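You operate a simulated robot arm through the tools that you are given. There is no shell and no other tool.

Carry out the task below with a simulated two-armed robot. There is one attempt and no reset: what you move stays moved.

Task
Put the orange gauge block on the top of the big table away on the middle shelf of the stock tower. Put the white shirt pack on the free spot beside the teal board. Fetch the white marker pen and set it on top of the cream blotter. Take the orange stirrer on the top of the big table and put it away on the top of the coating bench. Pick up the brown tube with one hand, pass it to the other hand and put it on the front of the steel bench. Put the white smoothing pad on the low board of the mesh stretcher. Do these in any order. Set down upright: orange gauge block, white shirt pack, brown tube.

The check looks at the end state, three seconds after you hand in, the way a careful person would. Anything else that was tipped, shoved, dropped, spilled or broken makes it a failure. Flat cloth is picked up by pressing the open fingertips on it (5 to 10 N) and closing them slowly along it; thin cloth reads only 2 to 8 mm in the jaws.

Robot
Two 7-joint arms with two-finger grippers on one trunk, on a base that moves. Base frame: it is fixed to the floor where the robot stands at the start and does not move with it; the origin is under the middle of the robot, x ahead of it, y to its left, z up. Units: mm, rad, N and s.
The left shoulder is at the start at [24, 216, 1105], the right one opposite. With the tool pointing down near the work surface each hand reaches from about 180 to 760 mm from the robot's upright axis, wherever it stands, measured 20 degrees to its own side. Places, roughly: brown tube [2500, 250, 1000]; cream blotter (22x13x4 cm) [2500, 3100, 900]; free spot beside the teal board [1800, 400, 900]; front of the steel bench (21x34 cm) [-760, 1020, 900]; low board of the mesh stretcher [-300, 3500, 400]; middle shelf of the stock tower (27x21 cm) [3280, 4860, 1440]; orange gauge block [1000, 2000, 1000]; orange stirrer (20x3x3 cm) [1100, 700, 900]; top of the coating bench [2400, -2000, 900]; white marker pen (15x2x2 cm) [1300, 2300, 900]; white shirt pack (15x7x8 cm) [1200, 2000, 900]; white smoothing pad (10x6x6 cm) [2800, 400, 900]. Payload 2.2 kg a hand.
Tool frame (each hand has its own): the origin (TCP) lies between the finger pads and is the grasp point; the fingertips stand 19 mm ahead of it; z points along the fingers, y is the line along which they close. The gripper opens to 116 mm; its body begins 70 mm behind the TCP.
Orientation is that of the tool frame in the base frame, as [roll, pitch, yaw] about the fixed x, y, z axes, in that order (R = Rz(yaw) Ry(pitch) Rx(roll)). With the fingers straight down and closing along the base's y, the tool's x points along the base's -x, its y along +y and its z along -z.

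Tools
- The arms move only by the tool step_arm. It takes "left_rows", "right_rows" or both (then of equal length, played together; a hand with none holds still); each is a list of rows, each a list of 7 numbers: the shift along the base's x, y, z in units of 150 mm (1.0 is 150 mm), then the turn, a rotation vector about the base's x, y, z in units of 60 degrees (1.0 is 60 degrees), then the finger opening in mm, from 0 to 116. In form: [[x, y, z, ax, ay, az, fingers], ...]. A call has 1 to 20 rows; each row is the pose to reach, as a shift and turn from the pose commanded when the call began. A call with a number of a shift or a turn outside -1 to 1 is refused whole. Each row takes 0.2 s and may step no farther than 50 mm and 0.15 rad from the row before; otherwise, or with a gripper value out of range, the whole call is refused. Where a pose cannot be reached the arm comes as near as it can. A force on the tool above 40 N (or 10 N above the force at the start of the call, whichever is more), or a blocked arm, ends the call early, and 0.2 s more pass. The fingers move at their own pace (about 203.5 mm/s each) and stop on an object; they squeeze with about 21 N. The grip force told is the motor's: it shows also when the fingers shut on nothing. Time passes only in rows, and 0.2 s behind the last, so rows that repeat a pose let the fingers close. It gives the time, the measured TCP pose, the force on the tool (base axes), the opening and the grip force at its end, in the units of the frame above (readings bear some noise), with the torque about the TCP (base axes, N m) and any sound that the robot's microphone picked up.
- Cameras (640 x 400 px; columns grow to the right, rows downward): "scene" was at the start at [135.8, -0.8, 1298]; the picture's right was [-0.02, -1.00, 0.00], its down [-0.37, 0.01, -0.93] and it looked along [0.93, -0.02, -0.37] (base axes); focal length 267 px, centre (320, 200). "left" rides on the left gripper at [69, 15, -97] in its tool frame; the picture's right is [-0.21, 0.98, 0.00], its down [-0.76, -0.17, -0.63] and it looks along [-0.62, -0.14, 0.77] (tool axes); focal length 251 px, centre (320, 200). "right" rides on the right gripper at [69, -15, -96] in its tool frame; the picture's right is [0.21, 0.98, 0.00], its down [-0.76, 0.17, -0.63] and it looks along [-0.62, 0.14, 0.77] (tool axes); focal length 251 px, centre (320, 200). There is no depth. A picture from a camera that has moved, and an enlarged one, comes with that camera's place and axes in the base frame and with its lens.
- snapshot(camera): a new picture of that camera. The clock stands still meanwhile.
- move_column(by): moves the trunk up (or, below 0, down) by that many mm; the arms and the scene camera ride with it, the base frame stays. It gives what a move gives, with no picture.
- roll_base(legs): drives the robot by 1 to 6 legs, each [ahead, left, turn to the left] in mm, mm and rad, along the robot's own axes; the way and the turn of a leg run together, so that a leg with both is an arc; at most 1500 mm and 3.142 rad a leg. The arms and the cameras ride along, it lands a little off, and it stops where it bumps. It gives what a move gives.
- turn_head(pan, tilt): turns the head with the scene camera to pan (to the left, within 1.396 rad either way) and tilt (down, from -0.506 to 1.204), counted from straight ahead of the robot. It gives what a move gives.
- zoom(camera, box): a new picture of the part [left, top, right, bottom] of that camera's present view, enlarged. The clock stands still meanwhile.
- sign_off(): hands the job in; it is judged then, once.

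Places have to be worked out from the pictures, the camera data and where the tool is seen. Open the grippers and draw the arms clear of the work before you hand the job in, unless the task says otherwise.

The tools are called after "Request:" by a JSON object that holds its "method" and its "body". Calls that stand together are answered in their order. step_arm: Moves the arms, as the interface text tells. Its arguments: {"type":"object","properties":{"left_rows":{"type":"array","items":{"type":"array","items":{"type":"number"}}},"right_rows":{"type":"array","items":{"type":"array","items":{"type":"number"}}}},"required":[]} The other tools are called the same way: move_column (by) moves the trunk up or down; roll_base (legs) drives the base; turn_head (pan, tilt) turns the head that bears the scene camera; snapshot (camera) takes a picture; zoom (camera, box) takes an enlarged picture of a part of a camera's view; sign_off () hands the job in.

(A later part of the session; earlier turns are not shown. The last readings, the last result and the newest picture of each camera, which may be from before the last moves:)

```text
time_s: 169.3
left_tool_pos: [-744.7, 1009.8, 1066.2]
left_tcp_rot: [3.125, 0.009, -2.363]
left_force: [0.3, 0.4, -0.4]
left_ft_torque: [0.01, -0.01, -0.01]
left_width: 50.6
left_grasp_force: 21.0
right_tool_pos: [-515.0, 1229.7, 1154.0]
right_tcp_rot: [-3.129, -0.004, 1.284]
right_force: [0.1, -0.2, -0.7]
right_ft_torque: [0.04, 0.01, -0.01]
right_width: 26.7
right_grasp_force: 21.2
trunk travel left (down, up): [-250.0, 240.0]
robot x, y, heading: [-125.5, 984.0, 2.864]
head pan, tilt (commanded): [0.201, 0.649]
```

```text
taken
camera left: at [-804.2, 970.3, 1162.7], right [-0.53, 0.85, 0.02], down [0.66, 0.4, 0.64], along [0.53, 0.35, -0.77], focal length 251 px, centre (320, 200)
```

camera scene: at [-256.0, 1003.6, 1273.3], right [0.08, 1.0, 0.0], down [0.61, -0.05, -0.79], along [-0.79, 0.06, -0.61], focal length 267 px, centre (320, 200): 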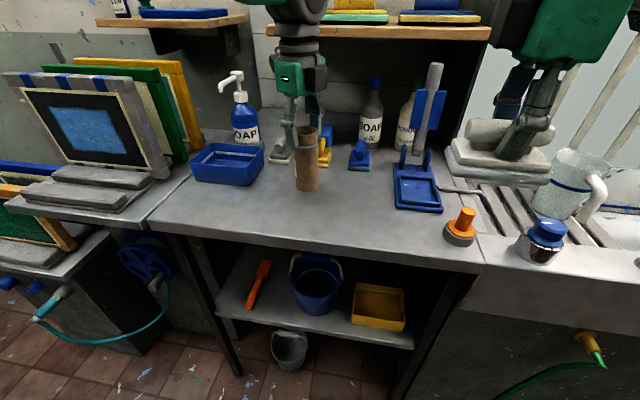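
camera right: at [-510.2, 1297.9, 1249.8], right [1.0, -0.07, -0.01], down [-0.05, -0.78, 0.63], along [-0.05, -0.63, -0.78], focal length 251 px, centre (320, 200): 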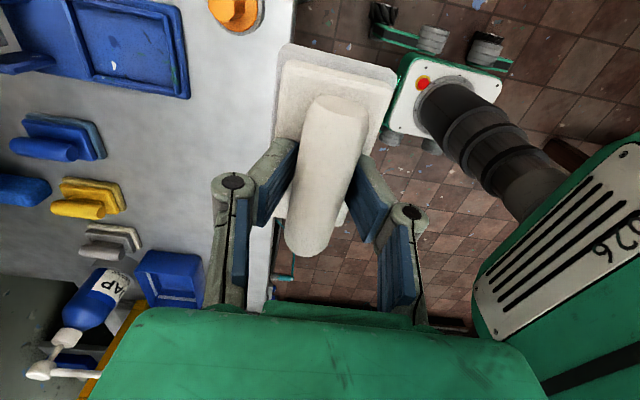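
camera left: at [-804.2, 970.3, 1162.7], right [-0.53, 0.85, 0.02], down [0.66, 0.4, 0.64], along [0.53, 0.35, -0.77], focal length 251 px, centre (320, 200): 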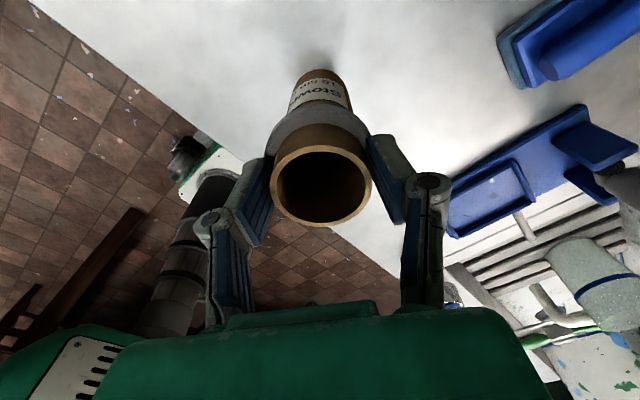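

The tube bottom should be about 46 mm above the bench. I lower 32 mm, then small steps to contact.

Request:
{"method": "step_arm", "body": {"left_rows": [[0, 0, -0.1, 0, 0, 0, 30], [0, 0, -0.2, 0, 0, 0, 30], [0, 0, -0.22, 0, 0, 0, 30], [0, 0, -0.22, 0, 0, 0, 30]]}}

Request:
{"method": "zoom", "body": {"camera": "scene", "box": [240, 100, 380, 230]}}

```text
time_s: 170.3
left_tool_pos: [-745.5, 1010.2, 1033.9]
left_tcp_rot: [3.124, 0.008, -2.361]
left_force: [0.3, 0.3, -0.3]
left_ft_torque: [-0.04, 0.0, -0.01]
left_width: 49.7
left_grasp_force: 21.0
right_tool_pos: [-515.8, 1229.2, 1154.2]
right_tcp_rot: [-3.13, -0.003, 1.284]
right_force: [0.3, -0.3, -0.7]
right_ft_torque: [-0.02, -0.04, 0.01]
right_width: 26.7
right_grasp_force: 21.1
trunk travel left (down, up): [-250.0, 240.0]
robot x, y, heading: [-127.4, 986.6, 2.861]
head pan, tilt (commanded): [0.201, 0.649]
```

```text
3.08 times, centred on (310, 165) of scene
camera zoom: at [-256.2, 1003.6, 1273.3], right [0.08, 1.0, 0.0], down [0.61, -0.05, -0.79], along [-0.79, 0.06, -0.61], focal length 821 px, centre (351, 308)
```

zoom: 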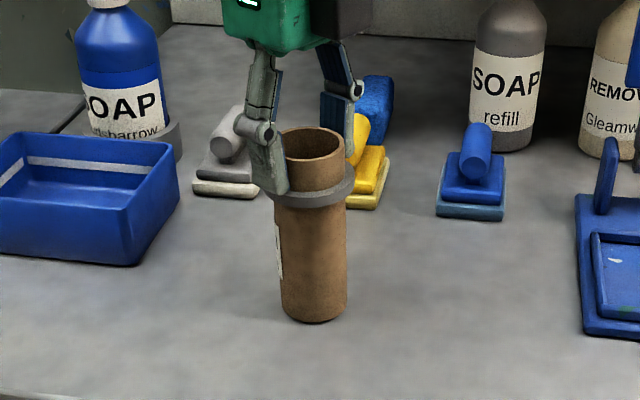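

The tube is upright and close to the surface. I lower in 2 mm steps, watching the force.

Request:
{"method": "step_arm", "body": {"left_rows": [[0, 0, -0.013, 0, 0, 0, 30], [0, 0, -0.027, 0, 0, 0, 30], [0, 0, -0.04, 0, 0, 0, 30], [0, 0, -0.053, 0, 0, 0, 30], [0, 0, -0.067, 0, 0, 0, 30], [0, 0, -0.067, 0, 0, 0, 30]]}}

Request:
{"method": "zoom", "body": {"camera": "scene", "box": [240, 100, 380, 230]}}

```text
time_s: 171.7
left_tool_pos: [-744.5, 1011.5, 1027.7]
left_tcp_rot: [3.117, 0.006, -2.361]
left_force: [-1.9, -0.1, 31.3]
left_ft_torque: [-0.34, -0.2, 0.0]
left_width: 49.1
left_grasp_force: 20.8
right_tool_pos: [-512.1, 1230.2, 1155.3]
right_tcp_rot: [-3.128, 0.001, 1.286]
right_force: [-0.1, 0.0, -1.4]
right_ft_torque: [-0.02, 0.01, 0.0]
right_width: 26.3
right_grasp_force: 21.2
trunk travel left (down, up): [-250.0, 240.0]
robot x, y, heading: [-124.4, 981.1, 2.862]
head pan, tilt (commanded): [0.201, 0.649]
```

```text
3.08 times, centred on (310, 165) of scene
camera zoom: at [-251.4, 1003.6, 1274.2], right [0.08, 1.0, 0.0], down [0.6, -0.05, -0.8], along [-0.79, 0.06, -0.6], focal length 821 px, centre (351, 308)
```

zoom: 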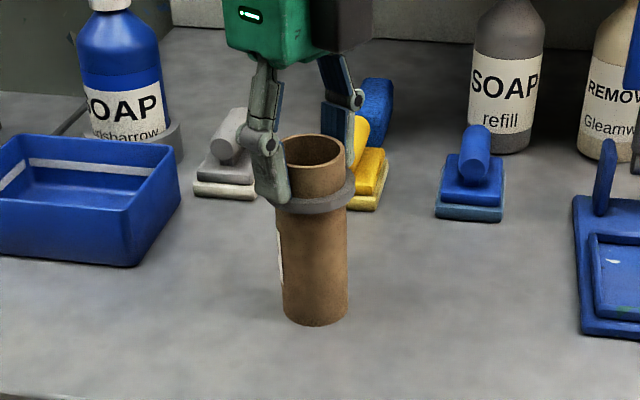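

The tube stands on the bench (31 N contact). I relieve the load by 3 mm, then open the left fingers gradually.

Request:
{"method": "step_arm", "body": {"left_rows": [[0, 0, 0.013, 0, 0, 0, 30], [0, 0, 0.02, 0, 0, 0, 30], [0, 0, 0.02, 0, 0, 0, 54], [0, 0, 0.02, 0, 0, 0, 58], [0, 0, 0.02, 0, 0, 0, 66], [0, 0, 0.02, 0, 0, 0, 78], [0, 0, 0.02, 0, 0, 0, 90], [0, 0, 0.02, 0, 0, 0, 90]]}}

Request:
{"method": "zoom", "body": {"camera": "scene", "box": [240, 100, 380, 230]}}

Request:
{"method": "snapshot", "body": {"camera": "left"}}

```text
time_s: 173.5
left_tool_pos: [-745.5, 1011.2, 1026.0]
left_tcp_rot: [3.126, 0.01, -2.363]
left_force: [0.2, -0.1, 0.1]
left_ft_torque: [-0.01, -0.01, -0.01]
left_width: 90.2
left_grasp_force: 0.1
right_tool_pos: [-515.8, 1228.8, 1153.4]
right_tcp_rot: [-3.127, -0.001, 1.284]
right_force: [-0.7, -0.7, -1.0]
right_ft_torque: [0.0, -0.02, 0.02]
right_width: 26.6
right_grasp_force: 21.2
trunk travel left (down, up): [-250.0, 240.0]
robot x, y, heading: [-127.6, 983.0, 2.862]
head pan, tilt (commanded): [0.201, 0.649]
```

```text
3.08 times, centred on (310, 165) of scene
camera zoom: at [-256.3, 1003.6, 1273.3], right [0.08, 1.0, 0.0], down [0.61, -0.05, -0.79], along [-0.79, 0.06, -0.61], focal length 821 px, centre (351, 308)
```

zoom: 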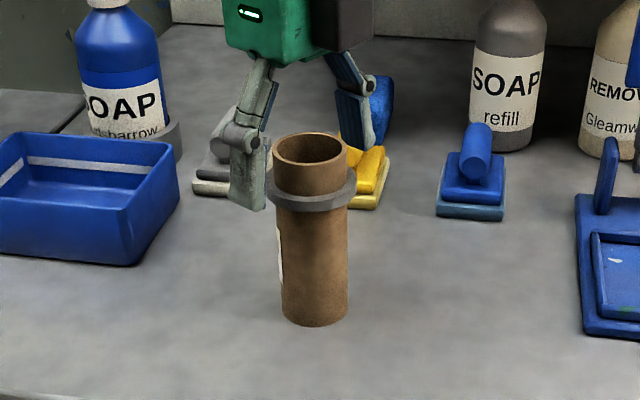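

```text
taken
camera left: at [-804.6, 971.0, 1121.6], right [-0.53, 0.85, 0.02], down [0.66, 0.4, 0.64], along [0.53, 0.35, -0.77], focal length 251 px, centre (320, 200)
```

left: 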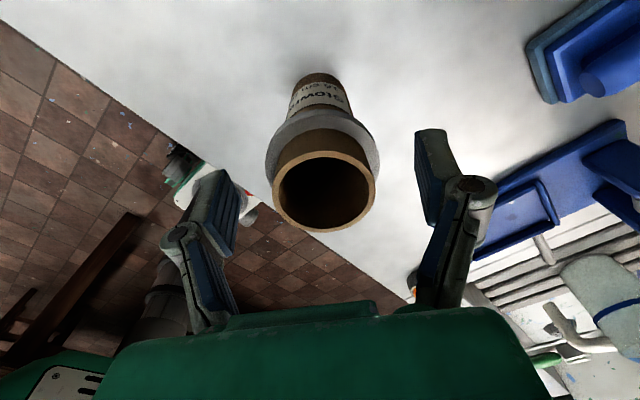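

The tube stands upright and free. I raise the left hand straight up, then bring it back to its parking pose.

Request:
{"method": "step_arm", "body": {"left_rows": [[0, 0, 0.1, 0, 0, 0, 100], [0, 0, 0.3, 0, 0, 0, 116], [0, 0, 0.6, 0, 0, 0, 116], [0, 0, 0.9, 0, 0, 0, 116], [0.15, -0.1, 1.0, 0, 0, 0.1, 116], [0.35, -0.2, 1.0, 0, 0, 0.24, 116], [0.55, -0.3, 1.0, 0, 0, 0.38, 116], [0.75, -0.4, 1.0, 0, 0, 0.52, 116], [0.95, -0.5, 1.0, 0, 0, 0.66, 116], [0.95, -0.55, 1.0, 0, 0, 0.8, 116], [0.95, -0.55, 1.0, 0, 0, 0.94, 116]]}}

Request:
{"method": "step_arm", "body": {"left_rows": [[0, 0, 0, 0, 0, 0.14, 116], [0, 0, 0, 0, 0, 0.28, 116], [0, 0, 0, 0, 0, 0.42, 116], [0, 0, 0, 0, 0, 0.56, 116], [0, 0, 0, 0, 0, 0.7, 116], [0, 0, 0, 0, 0, 0.84, 116], [0, 0, 0, 0, 0, 0.98, 116]]}}

Request:
{"method": "snapshot", "body": {"camera": "scene"}}

```text
time_s: 175.9
left_tool_pos: [-603.7, 928.1, 1176.7]
left_tcp_rot: [3.123, 0.009, -1.375]
left_force: [1.1, -0.4, 0.3]
left_ft_torque: [-0.03, -0.01, 0.03]
left_width: 116.0
left_grasp_force: 0.0
right_tool_pos: [-514.4, 1229.0, 1153.8]
right_tcp_rot: [-3.125, -0.001, 1.285]
right_force: [-0.6, 0.5, -0.7]
right_ft_torque: [-0.01, 0.01, 0.03]
right_width: 26.5
right_grasp_force: 21.6
trunk travel left (down, up): [-250.0, 240.0]
robot x, y, heading: [-126.8, 984.4, 2.862]
head pan, tilt (commanded): [0.201, 0.649]
```

```text
time_s: 177.5
left_tool_pos: [-603.2, 927.5, 1175.2]
left_tcp_rot: [3.124, 0.007, -0.35]
left_force: [0.2, 0.0, -0.8]
left_ft_torque: [0.0, 0.02, 0.0]
left_width: 116.0
left_grasp_force: 0.0
right_tool_pos: [-514.5, 1229.5, 1154.0]
right_tcp_rot: [-3.13, -0.001, 1.285]
right_force: [-0.4, 0.2, -0.2]
right_ft_torque: [-0.02, 0.01, 0.01]
right_width: 26.7
right_grasp_force: 20.7
trunk travel left (down, up): [-250.0, 240.0]
robot x, y, heading: [-127.9, 984.5, 2.866]
head pan, tilt (commanded): [0.201, 0.649]
```

```text
taken
camera scene: at [-254.7, 1003.4, 1273.4], right [0.08, 1.0, 0.0], down [0.61, -0.05, -0.79], along [-0.79, 0.06, -0.61], focal length 267 px, centre (320, 200)
```

scene: 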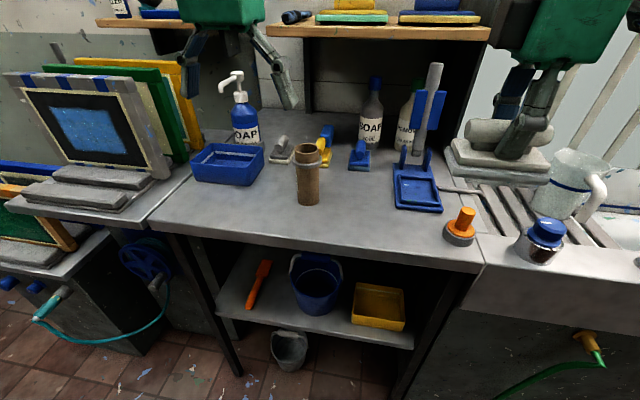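

The tube is done. I back away from the steel bench, turn right along the aisle and look toward the mesh stretcher.

Request:
{"method": "roll_base", "body": {"legs": [[-400, 0, 0], [0, 0, -1.57]]}}

Request:
{"method": "turn_head", "body": {"pan": 0.25, "tilt": 0.35}}

Request:
{"method": "snapshot", "body": {"camera": "scene"}}

```text
time_s: 183.8
left_tool_pos: [186.5, 1350.6, 1176.1]
left_tcp_rot: [3.123, 0.007, -1.898]
left_force: [0.2, 0.1, 0.8]
left_ft_torque: [0.01, 0.0, 0.01]
left_width: 115.9
left_grasp_force: 0.0
right_tool_pos: [488.6, 1269.4, 1154.5]
right_tcp_rot: [-3.13, -0.001, -0.262]
right_force: [-1.0, -0.2, -0.6]
right_ft_torque: [0.03, -0.01, 0.02]
right_width: 26.7
right_grasp_force: 20.8
trunk travel left (down, up): [-250.0, 240.0]
robot x, y, heading: [256.1, 879.7, 1.315]
head pan, tilt (commanded): [0.201, 0.649]
```

```text
time_s: 184.6
left_tool_pos: [186.2, 1348.2, 1176.1]
left_tcp_rot: [3.121, 0.01, -1.9]
left_force: [0.0, -0.3, 0.3]
left_ft_torque: [0.0, 0.0, 0.0]
left_width: 115.8
left_grasp_force: 0.2
right_tool_pos: [488.3, 1267.2, 1156.0]
right_tcp_rot: [-3.126, -0.002, -0.262]
right_force: [-0.3, 0.4, -0.7]
right_ft_torque: [-0.02, 0.01, 0.03]
right_width: 26.5
right_grasp_force: 21.3
trunk travel left (down, up): [-250.0, 240.0]
robot x, y, heading: [251.4, 879.7, 1.314]
head pan, tilt (commanded): [0.25, 0.351]
```

```text
taken
camera scene: at [264.6, 1011.1, 1300.4], right [1.0, -0.01, 0.0], down [0.0, -0.35, -0.94], along [0.01, 0.94, -0.35], focal length 267 px, centre (320, 200)
```

scene: 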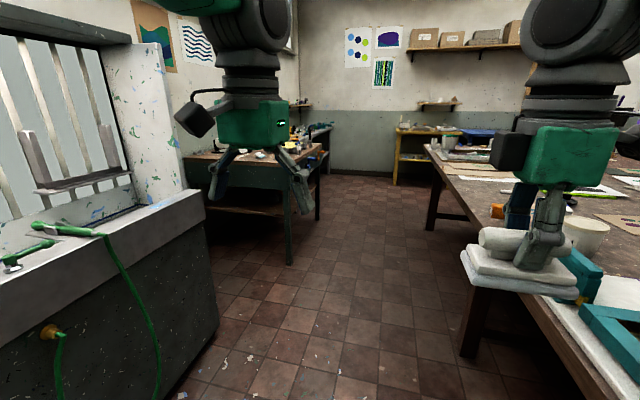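

The green bench ahead-left should be the mesh stretcher with its low board. I drive up the aisle toward it and look closer.

Request:
{"method": "roll_base", "body": {"legs": [[1100, 200, 0]]}}

Request:
{"method": "turn_head", "body": {"pan": 0.75, "tilt": 0.5}}

Request:
{"method": "snapshot", "body": {"camera": "scene"}}

```text
time_s: 190.2
left_tool_pos: [270.1, 2449.0, 1177.3]
left_tcp_rot: [3.122, 0.007, -1.901]
left_force: [0.1, -0.2, 0.6]
left_ft_torque: [-0.01, 0.01, 0.0]
left_width: 116.0
left_grasp_force: 0.0
right_tool_pos: [572.0, 2367.1, 1155.1]
right_tcp_rot: [-3.129, -0.003, -0.263]
right_force: [-0.1, -0.5, -0.9]
right_ft_torque: [0.02, -0.01, 0.0]
right_width: 26.5
right_grasp_force: 20.8
trunk travel left (down, up): [-250.0, 240.0]
robot x, y, heading: [337.8, 1974.5, 1.311]
head pan, tilt (commanded): [0.25, 0.351]
```

```text
time_s: 191.2
left_tool_pos: [270.1, 2446.4, 1177.4]
left_tcp_rot: [3.121, 0.012, -1.902]
left_force: [0.2, 0.3, -0.2]
left_ft_torque: [-0.01, 0.02, 0.01]
left_width: 115.7
left_grasp_force: 0.1
right_tool_pos: [572.8, 2365.7, 1156.5]
right_tcp_rot: [-3.122, -0.002, -0.264]
right_force: [-0.4, -0.6, -0.6]
right_ft_torque: [-0.03, -0.02, -0.01]
right_width: 26.5
right_grasp_force: 20.9
trunk travel left (down, up): [-250.0, 240.0]
robot x, y, heading: [336.5, 1975.3, 1.314]
head pan, tilt (commanded): [0.75, 0.499]
```

```text
taken
camera scene: at [304.9, 2098.1, 1286.9], right [0.88, 0.47, 0.0], down [0.23, -0.42, -0.88], along [-0.42, 0.77, -0.48], focal length 267 px, centre (320, 200)
```

scene: 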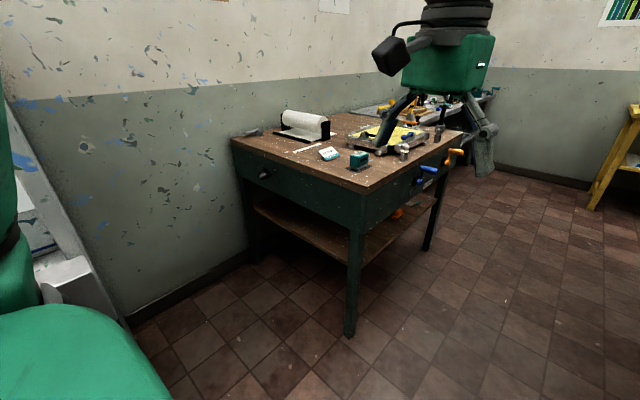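

The green bench is the mesh stretcher: top near z 840, an apron down to about 650, low board at about 400. The pad must go in under the top, so I will need to re-grip its handle with a nearly level hand. I look at the table's left edge for a free spot.

Request:
{"method": "turn_head", "body": {"pan": -0.9, "tilt": 0.45}}

Request:
{"method": "snapshot", "body": {"camera": "scene"}}

Request:
{"method": "turn_head", "body": {"pan": -0.3, "tilt": 0.4}}

Request:
{"method": "snapshot", "body": {"camera": "scene"}}

```text
time_s: 192.9
left_tool_pos: [270.4, 2445.0, 1176.7]
left_tcp_rot: [3.122, 0.013, -1.902]
left_force: [-0.7, -0.2, 0.2]
left_ft_torque: [0.0, 0.0, 0.0]
left_width: 116.1
left_grasp_force: 0.0
right_tool_pos: [573.8, 2365.8, 1155.7]
right_tcp_rot: [-3.125, -0.001, -0.264]
right_force: [0.2, 0.4, 0.3]
right_ft_torque: [0.01, 0.0, -0.02]
right_width: 27.0
right_grasp_force: 20.9
trunk travel left (down, up): [-250.0, 240.0]
robot x, y, heading: [337.3, 1980.3, 1.313]
head pan, tilt (commanded): [-0.901, 0.45]
```

```text
taken
camera scene: at [432.3, 2055.1, 1291.3], right [0.4, -0.92, 0.0], down [-0.4, -0.18, -0.9], along [0.82, 0.36, -0.44], focal length 267 px, centre (320, 200)
```

scene: 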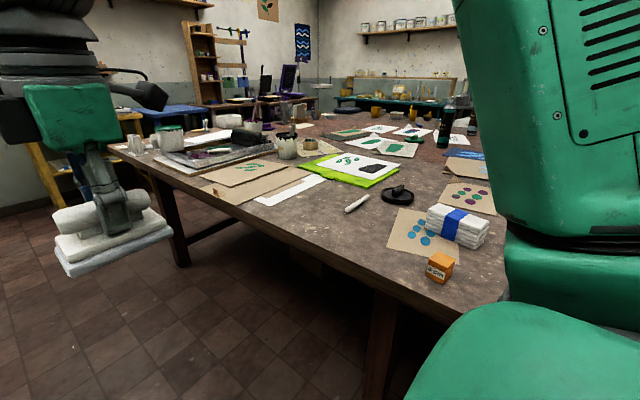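

```text
time_s: 193.9
left_tool_pos: [268.8, 2446.7, 1177.8]
left_tcp_rot: [3.123, 0.012, -1.9]
left_force: [0.2, 0.6, 0.1]
left_ft_torque: [-0.01, 0.01, -0.04]
left_width: 115.8
left_grasp_force: 0.1
right_tool_pos: [572.9, 2365.3, 1155.8]
right_tcp_rot: [-3.126, -0.002, -0.264]
right_force: [-0.3, -0.1, -0.1]
right_ft_torque: [0.02, 0.02, 0.03]
right_width: 26.5
right_grasp_force: 21.5
trunk travel left (down, up): [-250.0, 240.0]
robot x, y, heading: [337.0, 1974.1, 1.314]
head pan, tilt (commanded): [-0.3, 0.4]
```

```text
taken
camera scene: at [397.2, 2096.7, 1295.9], right [0.85, -0.53, 0.0], down [-0.21, -0.33, -0.92], along [0.49, 0.78, -0.39], focal length 267 px, centre (320, 200)
```

scene: 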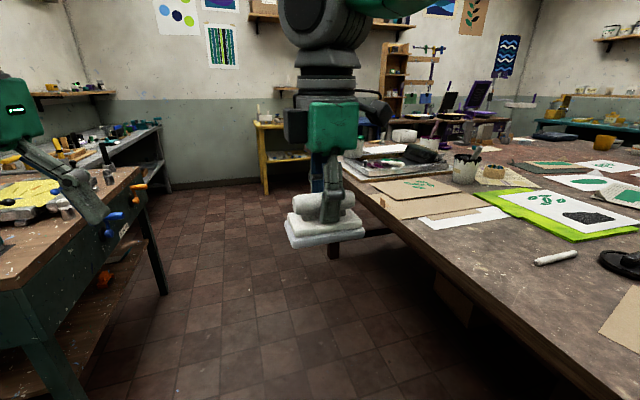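

I see the gauge block, shirt pack and pen near the table's left edge, with a free stretch of table edge between gauge and pen. I'll set the pad down there briefly, handle pointing at me, and re-grip it with a level hand. I turn to face the table and slide into place.

Request:
{"method": "roll_base", "body": {"legs": [[0, 0, -1.594], [40, 540, 0]]}}

Request:
{"method": "turn_head", "body": {"pan": -0.1, "tilt": 0.6}}

Request:
{"method": "snapshot", "body": {"camera": "scene"}}

```text
time_s: 200.9
left_tool_pos: [1008.4, 2509.0, 1178.3]
left_tcp_rot: [3.113, 0.011, 2.762]
left_force: [-0.3, -0.9, -0.7]
left_ft_torque: [0.01, 0.0, 0.01]
left_width: 115.9
left_grasp_force: 0.1
right_tool_pos: [911.9, 2210.0, 1153.9]
right_tcp_rot: [-3.127, 0.007, -1.883]
right_force: [0.1, -1.3, -1.0]
right_ft_torque: [0.05, 0.0, 0.01]
right_width: 26.8
right_grasp_force: 21.0
trunk travel left (down, up): [-250.0, 240.0]
robot x, y, heading: [539.6, 2476.1, -0.301]
head pan, tilt (commanded): [-0.3, 0.4]
```

```text
time_s: 201.7
left_tool_pos: [1004.4, 2509.4, 1179.7]
left_tcp_rot: [3.117, 0.015, 2.76]
left_force: [-0.4, 0.2, -0.1]
left_ft_torque: [0.01, -0.02, -0.01]
left_width: 116.1
left_grasp_force: 0.0
right_tool_pos: [908.3, 2211.0, 1156.2]
right_tcp_rot: [-3.124, 0.007, -1.885]
right_force: [0.1, 0.1, -0.8]
right_ft_torque: [0.0, -0.02, 0.01]
right_width: 26.5
right_grasp_force: 20.9
trunk travel left (down, up): [-250.0, 240.0]
robot x, y, heading: [538.1, 2469.7, -0.305]
head pan, tilt (commanded): [-0.099, 0.6]
```

```text
taken
camera scene: at [655.4, 2413.3, 1277.6], right [-0.4, -0.92, -0.01], down [-0.52, 0.23, -0.82], along [0.76, -0.32, -0.57], focal length 267 px, centre (320, 200)
```

scene: 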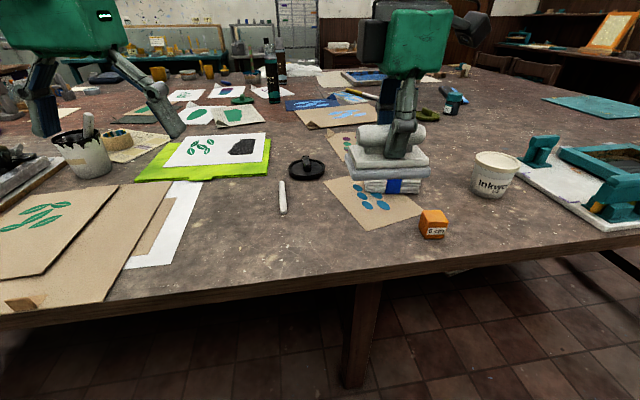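

I rotate the right hand back by 90° so the pad's handle points toward me, moving over the free spot at about (1078, 2216).

Request:
{"method": "step_arm", "body": {"right_rows": [[0.13, 0, 0, 0, 0, -0.14, 5], [0.26, 0, 0, 0, 0, -0.28, 5], [0.39, 0, 0, 0, 0, -0.42, 5], [0.52, 0, 0, 0, 0, -0.56, 5], [0.65, 0, 0, 0, 0, -0.7, 5], [0.78, 0, 0, 0, 0, -0.84, 5], [0.9, 0, 0, 0, 0, -0.98, 5]]}}

Request:
{"method": "step_arm", "body": {"right_rows": [[0.1, 0, 0, 0, 0, -0.13, 5], [0.23, 0.03, 0, 0, 0, -0.26, 5], [0.23, 0.03, -0.2, 0, 0, -0.39, 5], [0.23, 0.03, -0.45, 0, 0, -0.51, 5], [0.23, 0.03, -0.7, 0, 0, -0.51, 5], [0.23, 0.03, -0.95, 0, 0, -0.51, 5], [0.23, 0.03, -0.95, 0, 0, -0.51, 5]]}}

Request:
{"method": "snapshot", "body": {"camera": "scene"}}

Request:
{"method": "snapshot", "body": {"camera": "right"}}

```text
time_s: 203.2
left_tool_pos: [1007.7, 2518.0, 1178.7]
left_tcp_rot: [3.122, 0.014, 2.76]
left_force: [-0.1, 0.3, 0.1]
left_ft_torque: [-0.01, -0.02, -0.02]
left_width: 116.0
left_grasp_force: 0.1
right_tool_pos: [1048.3, 2217.2, 1156.5]
right_tcp_rot: [-3.125, -0.005, -2.915]
right_force: [0.0, 0.0, -0.4]
right_ft_torque: [0.0, -0.01, 0.03]
right_width: 26.7
right_grasp_force: 21.1
trunk travel left (down, up): [-250.0, 240.0]
robot x, y, heading: [535.5, 2470.7, -0.305]
head pan, tilt (commanded): [-0.099, 0.6]
```

```text
time_s: 204.8
left_tool_pos: [1008.9, 2526.1, 1177.9]
left_tcp_rot: [3.126, 0.016, 2.762]
left_force: [-0.5, 0.5, 0.5]
left_ft_torque: [-0.04, 0.02, 0.01]
left_width: 116.1
left_grasp_force: 0.0
right_tool_pos: [1084.7, 2231.5, 1014.4]
right_tcp_rot: [-3.12, -0.005, 2.84]
right_force: [0.4, 0.2, -1.6]
right_ft_torque: [0.01, -0.03, -0.03]
right_width: 26.9
right_grasp_force: 21.2
trunk travel left (down, up): [-250.0, 240.0]
robot x, y, heading: [538.8, 2471.2, -0.307]
head pan, tilt (commanded): [-0.099, 0.6]
```

```text
taken
camera scene: at [662.4, 2432.5, 1277.7], right [-0.39, -0.92, 0.01], down [-0.52, 0.22, -0.82], along [0.76, -0.33, -0.57], focal length 267 px, centre (320, 200)
```

scene: 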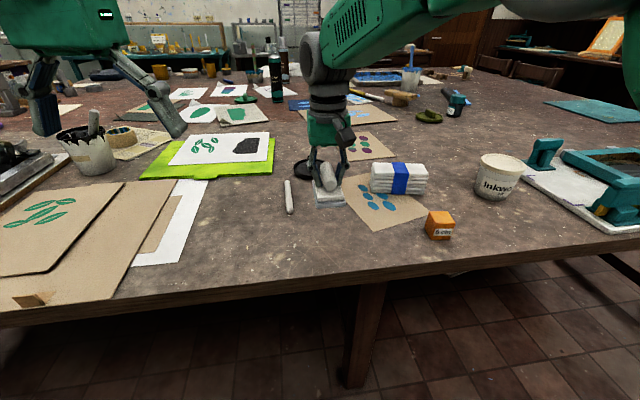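

```text
taken
camera right: at [1014.7, 2240.3, 1111.0], right [0.09, 1.0, -0.02], down [0.78, -0.05, 0.63], along [0.62, -0.07, -0.78], focal length 251 px, centre (320, 200)
```

right: 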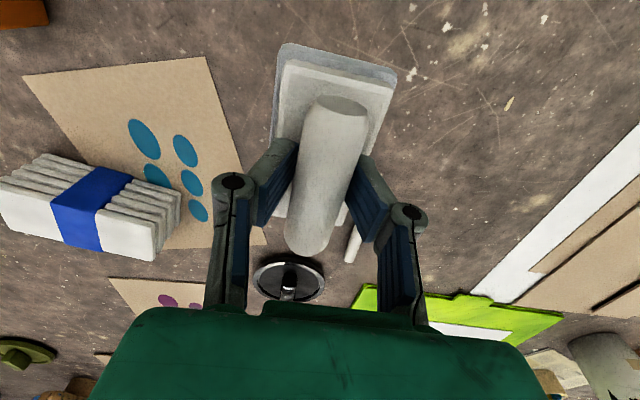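

The pad hovers above bare table, clear of the paper and the pen. I lower it to the surface (expected TCP z about 910), slowing near the end.

Request:
{"method": "step_arm", "body": {"right_rows": [[0, 0, -0.25, 0, 0, 0, 5], [0, 0, -0.5, 0, 0, 0, 5], [0, 0, -0.62, 0, 0, 0, 5], [0, 0, -0.66, 0, 0, 0, 5], [0, 0, -0.675, 0, 0, 0, 5], [0, 0, -0.69, 0, 0, 0, 5], [0, 0, -0.7, 0, 0, 0, 5], [0, 0, -0.7, 0, 0, 0, 5]]}}

Request:
{"method": "zoom", "body": {"camera": "scene", "box": [260, 130, 400, 250]}}

```text
time_s: 206.7
left_tool_pos: [1009.4, 2524.3, 1178.6]
left_tcp_rot: [3.126, 0.015, 2.763]
left_force: [0.2, 0.2, 0.0]
left_ft_torque: [-0.03, -0.01, 0.02]
left_width: 116.2
left_grasp_force: 0.0
right_tool_pos: [1082.6, 2230.5, 910.6]
right_tcp_rot: [-3.121, -0.002, 2.84]
right_force: [0.5, 0.2, -0.9]
right_ft_torque: [0.04, 0.0, -0.01]
right_width: 26.5
right_grasp_force: 20.8
trunk travel left (down, up): [-250.0, 240.0]
robot x, y, heading: [534.5, 2470.3, -0.304]
head pan, tilt (commanded): [-0.099, 0.6]
```

```text
3.33 times, centred on (330, 190) of scene
camera zoom: at [661.3, 2428.0, 1277.6], right [-0.39, -0.92, 0.0], down [-0.52, 0.22, -0.82], along [0.76, -0.33, -0.57], focal length 890 px, centre (287, 233)
```

zoom: 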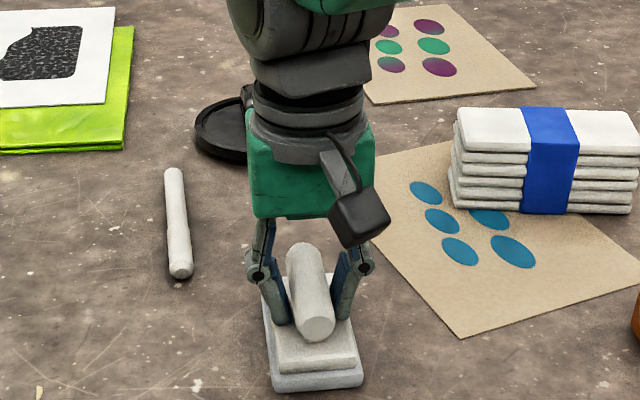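

Pad looks to be right at the table. I lower a few more millimetres in 1.5 mm steps until contact shows.

Request:
{"method": "step_arm", "body": {"right_rows": [[0, 0, -0.01, 0, 0, 0, 5], [0, 0, -0.02, 0, 0, 0, 5], [0, 0, -0.03, 0, 0, 0, 5], [0, 0, -0.03, 0, 0, 0, 5]]}}

```text
time_s: 207.7
left_tool_pos: [1007.3, 2522.0, 1179.2]
left_tcp_rot: [3.123, 0.015, 2.763]
left_force: [-0.2, 0.1, -0.2]
left_ft_torque: [-0.02, -0.02, -0.01]
left_width: 115.8
left_grasp_force: 0.1
right_tool_pos: [1081.9, 2226.4, 906.1]
right_tcp_rot: [-3.123, 0.0, 2.838]
right_force: [-1.6, -3.3, 16.8]
right_ft_torque: [-0.05, 0.08, 0.02]
right_width: 26.6
right_grasp_force: 20.8
trunk travel left (down, up): [-250.0, 240.0]
robot x, y, heading: [535.1, 2475.2, -0.303]
head pan, tilt (commanded): [-0.099, 0.6]
```

Contact made. I release the pad, lift the hand clear above it, and tilt the hand forward by 60° for the re-grip.

Request:
{"method": "step_arm", "body": {"right_rows": [[0, 0, 0.015, 0, 0, 0, 5], [0, 0, 0.015, 0, 0, 0, 32], [0, 0, 0.015, 0, 0, 0, 45], [0, 0, 0.015, 0, 0, 0, 60], [0, 0, 0.1, 0, 0, 0, 70], [0, 0, 0.3, 0, 0, 0, 70], [0, 0, 0.6, 0, 0, 0, 70], [0, 0, 0.9, 0, 0, 0, 70], [0, 0, 1.0, 0, 0, 0, 70]]}}

Request:
{"method": "roll_base", "body": {"legs": [[-80, 0, 0]]}}

Request:
{"method": "step_arm", "body": {"right_rows": [[0, 0, 0.1, -0.0375, -0.11925, 0, 70], [0, 0, 0.2, -0.075, -0.2385, 0, 70], [0, 0, 0.3, -0.1125, -0.35775, 0, 70], [0, 0, 0.3, -0.15, -0.477, 0, 70], [0, 0, 0.3, -0.1875, -0.59625, 0, 70], [0, 0, 0.3, -0.225, -0.7155, 0, 70], [0, 0, 0.3, -0.2625, -0.83475, 0, 70], [0, 0, 0.3, -0.3, -0.954, 0, 70], [0, 0, 0.3, -0.3, -0.954, 0, 70]]}}

Request:
{"method": "snapshot", "body": {"camera": "scene"}}

```text
time_s: 209.7
left_tool_pos: [1009.5, 2521.5, 1177.5]
left_tcp_rot: [3.125, 0.014, 2.763]
left_force: [0.0, 0.2, -0.5]
left_ft_torque: [-0.04, 0.0, -0.01]
left_width: 115.9
left_grasp_force: 0.0
right_tool_pos: [1082.5, 2228.8, 1056.4]
right_tcp_rot: [-3.121, -0.006, 2.841]
right_force: [0.1, 0.1, 0.7]
right_ft_torque: [0.01, 0.03, 0.01]
right_width: 70.2
right_grasp_force: 0.1
trunk travel left (down, up): [-250.0, 240.0]
robot x, y, heading: [535.8, 2475.0, -0.308]
head pan, tilt (commanded): [-0.099, 0.6]
```

```text
time_s: 210.7
left_tool_pos: [931.5, 2546.3, 1179.1]
left_tcp_rot: [3.124, 0.017, 2.764]
left_force: [-0.8, -0.3, 1.5]
left_ft_torque: [0.03, -0.04, -0.03]
left_width: 116.1
left_grasp_force: 0.1
right_tool_pos: [1005.3, 2252.6, 1056.3]
right_tcp_rot: [-3.122, -0.003, 2.839]
right_force: [0.6, -0.4, -0.3]
right_ft_torque: [0.02, -0.07, 0.03]
right_width: 69.8
right_grasp_force: 0.1
trunk travel left (down, up): [-250.0, 240.0]
robot x, y, heading: [459.0, 2498.5, -0.306]
head pan, tilt (commanded): [-0.099, 0.6]
```

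```text
time_s: 212.7
left_tool_pos: [929.1, 2548.1, 1176.9]
left_tcp_rot: [3.127, 0.013, 2.765]
left_force: [0.4, 0.0, -0.2]
left_ft_torque: [0.03, 0.02, 0.03]
left_width: 116.0
left_grasp_force: 0.2
right_tool_pos: [1002.5, 2256.5, 1103.8]
right_tcp_rot: [-3.108, 1.051, 2.854]
right_force: [-0.1, 0.5, -0.6]
right_ft_torque: [0.01, -0.01, -0.01]
right_width: 69.9
right_grasp_force: 0.1
right hand out of reach, approached as far as the arm can: row 8
trunk travel left (down, up): [-250.0, 240.0]
robot x, y, heading: [463.2, 2494.8, -0.307]
head pan, tilt (commanded): [-0.099, 0.6]
```

```text
taken
camera scene: at [584.8, 2452.7, 1277.4], right [-0.38, -0.93, 0.0], down [-0.53, 0.22, -0.82], along [0.76, -0.31, -0.57], focal length 267 px, centre (320, 200)
```

scene: 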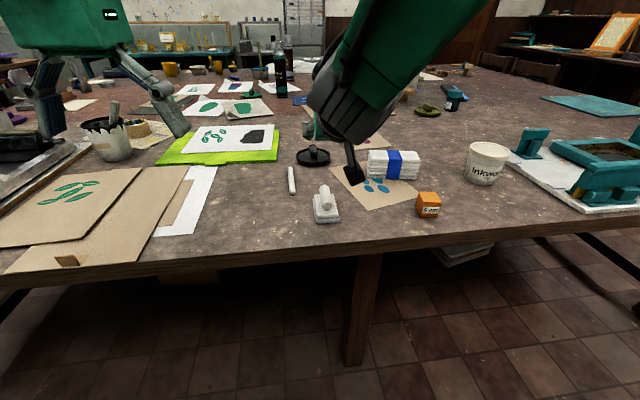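

The tilt is essentially reached. I now lower toward the pre-grasp point behind the handle's near end, about (992, 2259, 946).

Request:
{"method": "step_arm", "body": {"right_rows": [[-0.03, 0.01, -0.2, 0, 0, 0, 70], [-0.07, 0.017, -0.45, 0, 0, 0, 70], [-0.07, 0.017, -0.7, 0, 0, 0, 70], [-0.07, 0.017, -0.9, 0, 0, 0, 70], [-0.07, 0.017, -0.95, 0, 0, 0, 70], [-0.07, 0.017, -0.95, 0, 0, 0, 70]]}}

Request:
{"method": "zoom", "body": {"camera": "scene", "box": [250, 120, 450, 270]}}

Request:
{"method": "snapshot", "body": {"camera": "right"}}

```text
time_s: 214.1
left_tool_pos: [929.2, 2547.9, 1176.7]
left_tcp_rot: [3.125, 0.009, 2.764]
left_force: [0.3, -0.2, 0.3]
left_ft_torque: [0.0, 0.01, -0.03]
left_width: 116.1
left_grasp_force: 0.1
right_tool_pos: [992.6, 2254.7, 961.4]
right_tcp_rot: [-3.113, 1.048, 2.845]
right_force: [-0.3, -0.3, -0.5]
right_ft_torque: [-0.01, -0.02, 0.0]
right_width: 69.8
right_grasp_force: 0.1
trunk travel left (down, up): [-250.0, 240.0]
robot x, y, heading: [462.4, 2498.4, -0.305]
head pan, tilt (commanded): [-0.099, 0.6]
```

```text
2.67 times, centred on (350, 195) of scene
camera zoom: at [585.1, 2450.8, 1277.7], right [-0.39, -0.92, 0.0], down [-0.52, 0.22, -0.82], along [0.76, -0.32, -0.57], focal length 712 px, centre (240, 213)
```

zoom: 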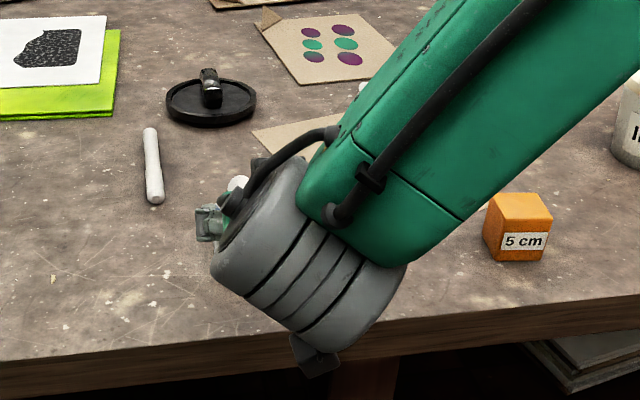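

```text
taken
camera right: at [875.6, 2277.4, 948.2], right [0.2, 0.96, -0.2], down [-0.1, 0.22, 0.97], along [0.97, -0.18, 0.15], focal length 251 px, centre (320, 200)
```

right: 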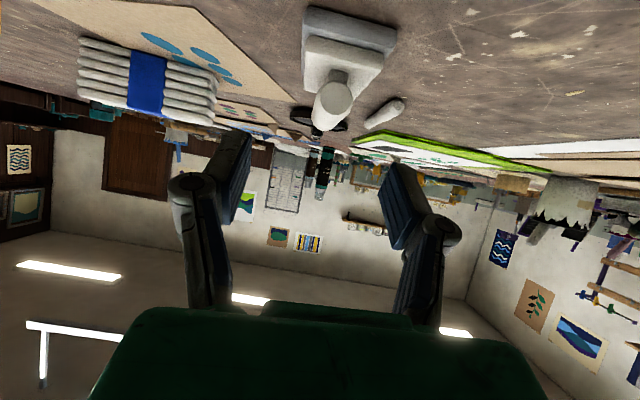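

The right camera shows the handle end straight ahead, a few mm to +y. I advance along the hand's axis to about 22 mm past the handle's end with the fingers at 60 mm.

Request:
{"method": "step_arm", "body": {"right_rows": [[0.0, 0.02, -0.08, 0, 0, 0, 60], [0.1, -0.01, -0.14, 0, 0, 0, 60], [0.2, -0.04, -0.2, 0, 0, 0, 60], [0.3, -0.07, -0.26, 0, 0, 0, 60], [0.37, -0.095, -0.31, 0, 0, 0, 60], [0.37, -0.095, -0.31, 0, 0, 0, 60]]}}

Request:
{"method": "snapshot", "body": {"camera": "right"}}

Request:
{"method": "zoom", "body": {"camera": "scene", "box": [250, 120, 450, 270]}}

```text
time_s: 215.5
left_tool_pos: [928.9, 2547.7, 1176.0]
left_tcp_rot: [3.125, 0.009, 2.764]
left_force: [0.2, 0.2, 1.0]
left_ft_torque: [0.02, -0.02, -0.01]
left_width: 116.0
left_grasp_force: 0.0
right_tool_pos: [1048.7, 2241.9, 913.7]
right_tcp_rot: [-3.113, 1.047, 2.845]
right_force: [0.7, 0.6, -0.3]
right_ft_torque: [0.02, 0.01, 0.0]
right_width: 60.1
right_grasp_force: 0.0
trunk travel left (down, up): [-250.0, 240.0]
robot x, y, heading: [462.8, 2498.2, -0.305]
head pan, tilt (commanded): [-0.099, 0.6]
```

```text
taken
camera right: at [931.6, 2264.2, 900.8], right [0.2, 0.96, -0.2], down [-0.11, 0.22, 0.97], along [0.97, -0.18, 0.15], focal length 251 px, centre (320, 200)
```

right: 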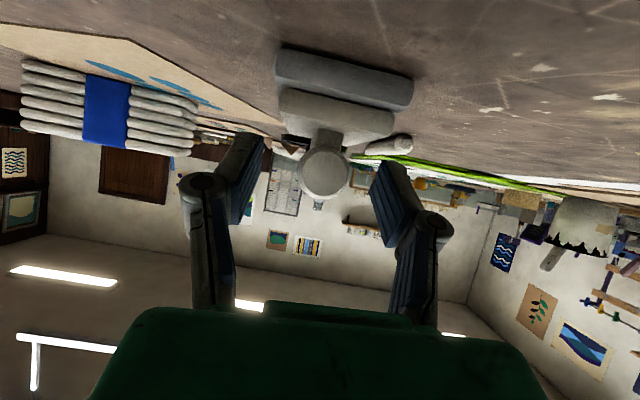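

```text
2.67 times, centred on (350, 195) of scene
camera zoom: at [584.9, 2450.3, 1277.7], right [-0.39, -0.92, 0.0], down [-0.52, 0.22, -0.82], along [0.76, -0.32, -0.57], focal length 712 px, centre (240, 213)
```

zoom: 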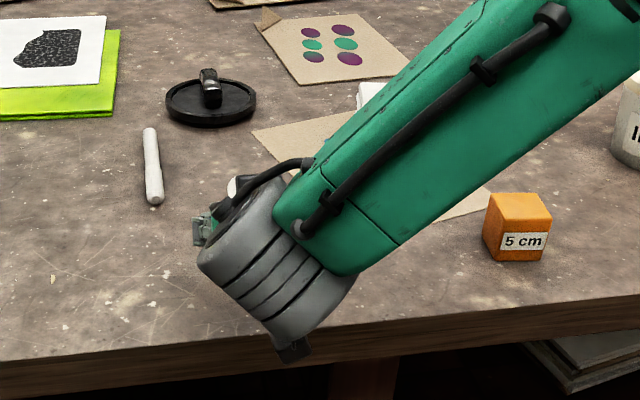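

The handle's end is still about 10 mm ahead of the TCP, so I advance 30 mm more, then close.

Request:
{"method": "step_arm", "body": {"right_rows": [[0.07, -0.018, -0.015, 0, 0, 0, 60], [0.14, -0.036, -0.03, 0, 0, 0, 60], [0.2, -0.053, -0.04, 0, 0, 0, 60], [0.2, -0.053, -0.04, 0, 0, 0, 60]]}}

Request:
{"method": "snapshot", "body": {"camera": "right"}}

```text
time_s: 216.5
left_tool_pos: [930.2, 2546.8, 1173.7]
left_tcp_rot: [3.125, 0.01, 2.765]
left_force: [0.0, -0.5, -0.3]
left_ft_torque: [0.01, 0.04, -0.01]
left_width: 116.3
left_grasp_force: 0.1
right_tool_pos: [1077.2, 2232.4, 907.4]
right_tcp_rot: [-3.114, 1.046, 2.846]
right_force: [-0.3, 0.2, -0.1]
right_ft_torque: [-0.02, 0.0, -0.01]
right_width: 60.1
right_grasp_force: 0.0
trunk travel left (down, up): [-250.0, 240.0]
robot x, y, heading: [461.6, 2496.6, -0.306]
head pan, tilt (commanded): [-0.099, 0.6]
```

```text
taken
camera right: at [960.8, 2255.6, 895.4], right [0.2, 0.96, -0.2], down [-0.1, 0.22, 0.97], along [0.97, -0.18, 0.15], focal length 251 px, centre (320, 200)
```

right: 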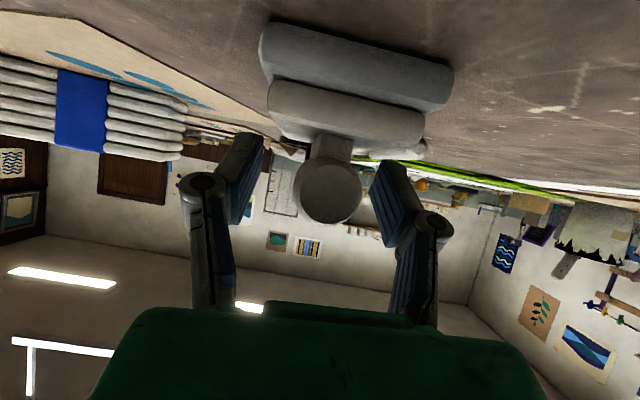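

The fingers now overlap the handle by some 35 mm. I shift 4 mm to centre and close.

Request:
{"method": "step_arm", "body": {"right_rows": [[0.008, 0.026, 0, 0, 0, 0, 60], [0.008, 0.026, 0, 0, 0, 0, 48], [0.008, 0.026, 0, 0, 0, 0, 38], [0.008, 0.026, 0, 0, 0, 0, 28], [0.008, 0.026, 0, 0, 0, 0, 18], [0.008, 0.026, 0, 0, 0, 0, 5], [0.008, 0.026, 0, 0, 0, 0, 5]]}}

Request:
{"method": "snapshot", "body": {"camera": "right"}}

```text
time_s: 218.1
left_tool_pos: [931.2, 2547.8, 1175.7]
left_tcp_rot: [3.123, 0.009, 2.765]
left_force: [-0.1, -0.1, 0.1]
left_ft_torque: [-0.02, 0.02, -0.02]
left_width: 116.0
left_grasp_force: 0.0
right_tool_pos: [1079.8, 2237.1, 908.4]
right_tcp_rot: [-3.113, 1.047, 2.846]
right_force: [0.1, -0.6, 0.1]
right_ft_torque: [-0.03, -0.03, 0.02]
right_width: 26.6
right_grasp_force: 20.7
trunk travel left (down, up): [-250.0, 240.0]
robot x, y, heading: [462.6, 2495.7, -0.305]
head pan, tilt (commanded): [-0.099, 0.6]
```

```text
taken
camera right: at [961.7, 2260.1, 895.5], right [0.2, 0.96, -0.2], down [-0.1, 0.22, 0.97], along [0.97, -0.18, 0.15], focal length 251 px, centre (320, 200)
```

right: 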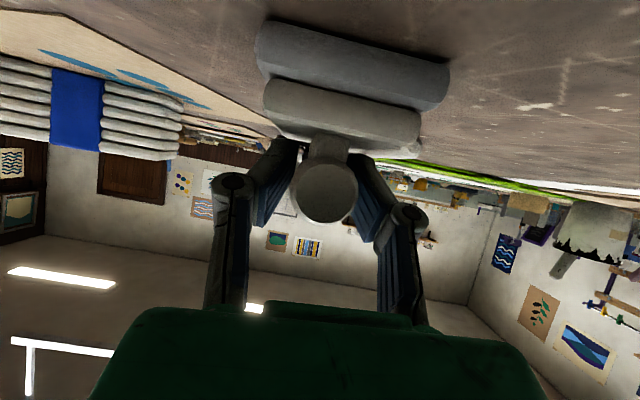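

Gripped at 26.6 mm. I lift slowly and check whether the pad stays level.

Request:
{"method": "step_arm", "body": {"right_rows": [[0, 0, 0.03, 0, 0, 0, 5], [0, 0, 0.1, 0, 0, 0, 5], [0, 0, 0.25, 0, 0, 0, 5], [0, 0, 0.45, 0, 0, 0, 5], [0, 0, 0.65, 0, 0, 0, 5], [0, 0, 0.65, 0, 0, 0, 5]]}}

Request:
{"method": "snapshot", "body": {"camera": "right"}}

Request:
{"method": "snapshot", "body": {"camera": "left"}}

```text
time_s: 219.5
left_tool_pos: [931.9, 2547.2, 1174.9]
left_tcp_rot: [3.125, 0.009, 2.765]
left_force: [0.5, 0.3, 0.8]
left_ft_torque: [0.0, 0.01, -0.01]
left_width: 115.9
left_grasp_force: 0.0
right_tool_pos: [1080.2, 2237.3, 1004.8]
right_tcp_rot: [-3.115, 1.047, 2.845]
right_force: [-0.5, -0.1, -1.2]
right_ft_torque: [0.0, -0.03, -0.01]
right_width: 26.7
right_grasp_force: 21.8
trunk travel left (down, up): [-250.0, 240.0]
robot x, y, heading: [467.1, 2498.4, -0.304]
head pan, tilt (commanded): [-0.099, 0.6]
```

```text
taken
camera right: at [962.5, 2260.5, 992.9], right [0.2, 0.96, -0.2], down [-0.1, 0.22, 0.97], along [0.97, -0.18, 0.15], focal length 251 px, centre (320, 200)
```

right: 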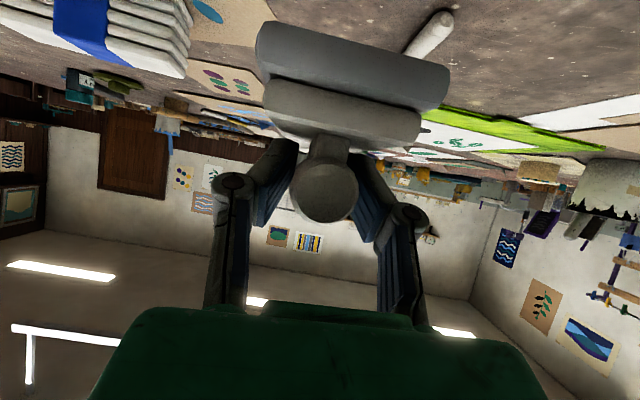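

```text
taken
camera left: at [870.5, 2585.0, 1271.4], right [0.56, 0.83, 0.02], down [0.63, -0.44, 0.64], along [0.54, -0.34, -0.77], focal length 251 px, centre (320, 200)
```

left: 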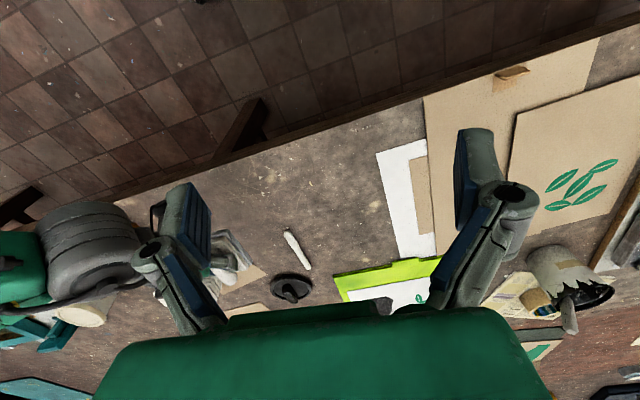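

The pad stays put in the new grip. I retract the hand a little and raise it, back off the table, turn clockwise (clear of bench and table) and slide along to face the stretcher's front side.

Request:
{"method": "step_arm", "body": {"right_rows": [[-0.1, 0.03, 0.1, 0, 0, 0, 5], [-0.25, 0.08, 0.2, 0, 0, 0, 5], [-0.4, 0.126, 0.3, 0, 0, 0, 5], [-0.4, 0.126, 0.3, 0, 0, 0, 5]]}}

Request:
{"method": "roll_base", "body": {"legs": [[-150, 0, 0], [0, 0, -3.118], [-330, 0, 0], [0, -800, 0]]}}

Request:
{"method": "turn_head", "body": {"pan": 0.0, "tilt": 0.6}}

Request:
{"method": "snapshot", "body": {"camera": "scene"}}

```text
time_s: 220.5
left_tool_pos: [931.1, 2546.3, 1176.7]
left_tcp_rot: [3.124, 0.011, 2.764]
left_force: [0.5, 0.4, 0.7]
left_ft_torque: [0.02, 0.03, -0.01]
left_width: 115.8
left_grasp_force: 0.1
right_tool_pos: [1020.0, 2255.5, 1050.7]
right_tcp_rot: [-3.113, 1.047, 2.846]
right_force: [0.0, 0.0, -0.7]
right_ft_torque: [0.0, 0.01, -0.03]
right_width: 26.5
right_grasp_force: 21.7
trunk travel left (down, up): [-250.0, 240.0]
robot x, y, heading: [460.6, 2497.9, -0.306]
head pan, tilt (commanded): [-0.099, 0.6]
```

```text
time_s: 234.9
left_tool_pos: [418.0, 3156.6, 1176.5]
left_tcp_rot: [3.124, 0.011, -0.41]
left_force: [0.3, -0.3, 0.0]
left_ft_torque: [-0.01, 0.02, -0.01]
left_width: 115.9
left_grasp_force: 0.0
right_tool_pos: [337.7, 3449.8, 1051.8]
right_tcp_rot: [-3.116, 1.048, -0.33]
right_force: [0.5, -0.1, -1.4]
right_ft_torque: [-0.02, -0.02, -0.01]
right_width: 26.4
right_grasp_force: 20.8
trunk travel left (down, up): [-250.0, 240.0]
robot x, y, heading: [884.8, 3191.9, 2.808]
head pan, tilt (commanded): [-0.099, 0.6]
```

```text
time_s: 235.6
left_tool_pos: [420.4, 3153.8, 1174.6]
left_tcp_rot: [3.123, 0.003, -0.409]
left_force: [0.7, -0.7, 0.3]
left_ft_torque: [-0.02, -0.01, -0.01]
left_width: 115.7
left_grasp_force: 0.1
right_tool_pos: [340.0, 3448.0, 1053.7]
right_tcp_rot: [-3.114, 1.052, -0.328]
right_force: [0.3, -0.1, -1.3]
right_ft_torque: [0.0, -0.03, 0.01]
right_width: 26.6
right_grasp_force: 20.9
trunk travel left (down, up): [-250.0, 240.0]
robot x, y, heading: [889.4, 3191.5, 2.802]
head pan, tilt (commanded): [0.0, 0.6]
```

```text
taken
camera scene: at [763.0, 3233.5, 1277.6], right [0.33, 0.94, 0.0], down [0.54, -0.19, -0.82], along [-0.78, 0.27, -0.57], focal length 267 px, centre (320, 200)
```

scene: 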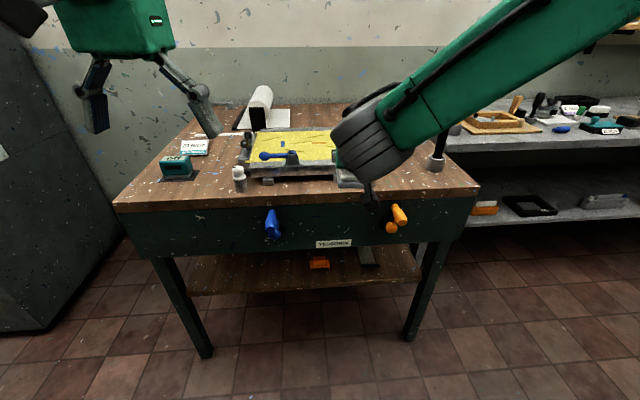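

Now I see the stretcher front: legs at about (19, 2934) and (270, 3856), board top around z 400-450, apron bottom about 650, with an orange block and a bar on the board's right half. I shift left to line up with the free left half, staying outside, and lower the trunk.

Request:
{"method": "roll_base", "body": {"legs": [[-55, 369, 0.073]]}}

Request:
{"method": "move_column", "body": {"by": -240}}

Request:
{"method": "snapshot", "body": {"camera": "scene"}}

Request:
{"method": "snapshot", "body": {"camera": "right"}}

```text
time_s: 238.0
left_tool_pos: [369.3, 2753.4, 1172.8]
left_tcp_rot: [3.122, 0.002, -0.335]
left_force: [0.7, 0.0, 0.1]
left_ft_torque: [0.01, 0.02, 0.0]
left_width: 116.0
left_grasp_force: 0.1
right_tool_pos: [266.8, 3040.3, 1053.4]
right_tcp_rot: [-3.12, 1.051, -0.259]
right_force: [-0.2, 0.7, -1.1]
right_ft_torque: [-0.01, -0.01, 0.02]
right_width: 26.7
right_grasp_force: 20.8
trunk travel left (down, up): [-250.0, 240.0]
robot x, y, heading: [831.9, 2819.5, 2.88]
head pan, tilt (commanded): [0.0, 0.6]
```

```text
time_s: 240.5
left_tool_pos: [368.6, 2746.2, 930.5]
left_tcp_rot: [3.128, 0.0, -0.335]
left_force: [0.7, -0.2, -0.2]
left_ft_torque: [0.0, 0.03, 0.01]
left_width: 116.2
left_grasp_force: 0.0
right_tool_pos: [268.8, 3034.0, 815.6]
right_tcp_rot: [-3.11, 1.053, -0.25]
right_force: [-0.3, -0.6, 0.0]
right_ft_torque: [-0.02, 0.01, -0.01]
right_width: 26.8
right_grasp_force: 20.8
trunk travel left (down, up): [-10.0, 480.0]
robot x, y, heading: [825.6, 2820.0, 2.876]
head pan, tilt (commanded): [0.0, 0.6]
```

```text
taken
camera scene: at [704.5, 2855.2, 1037.8], right [0.26, 0.97, 0.0], down [0.55, -0.15, -0.82], along [-0.8, 0.21, -0.57], focal length 267 px, centre (320, 200)
```

scene: 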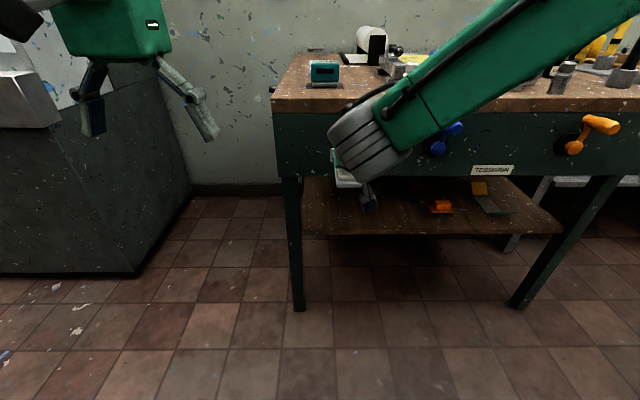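

```text
taken
camera right: at [385.7, 3016.7, 802.5], right [-0.17, -0.97, -0.2], down [0.12, -0.22, 0.97], along [-0.98, 0.14, 0.15], focal length 251 px, centre (320, 200)
```

right: 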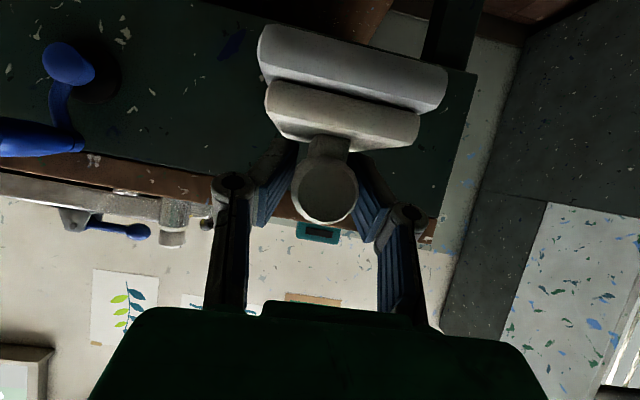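

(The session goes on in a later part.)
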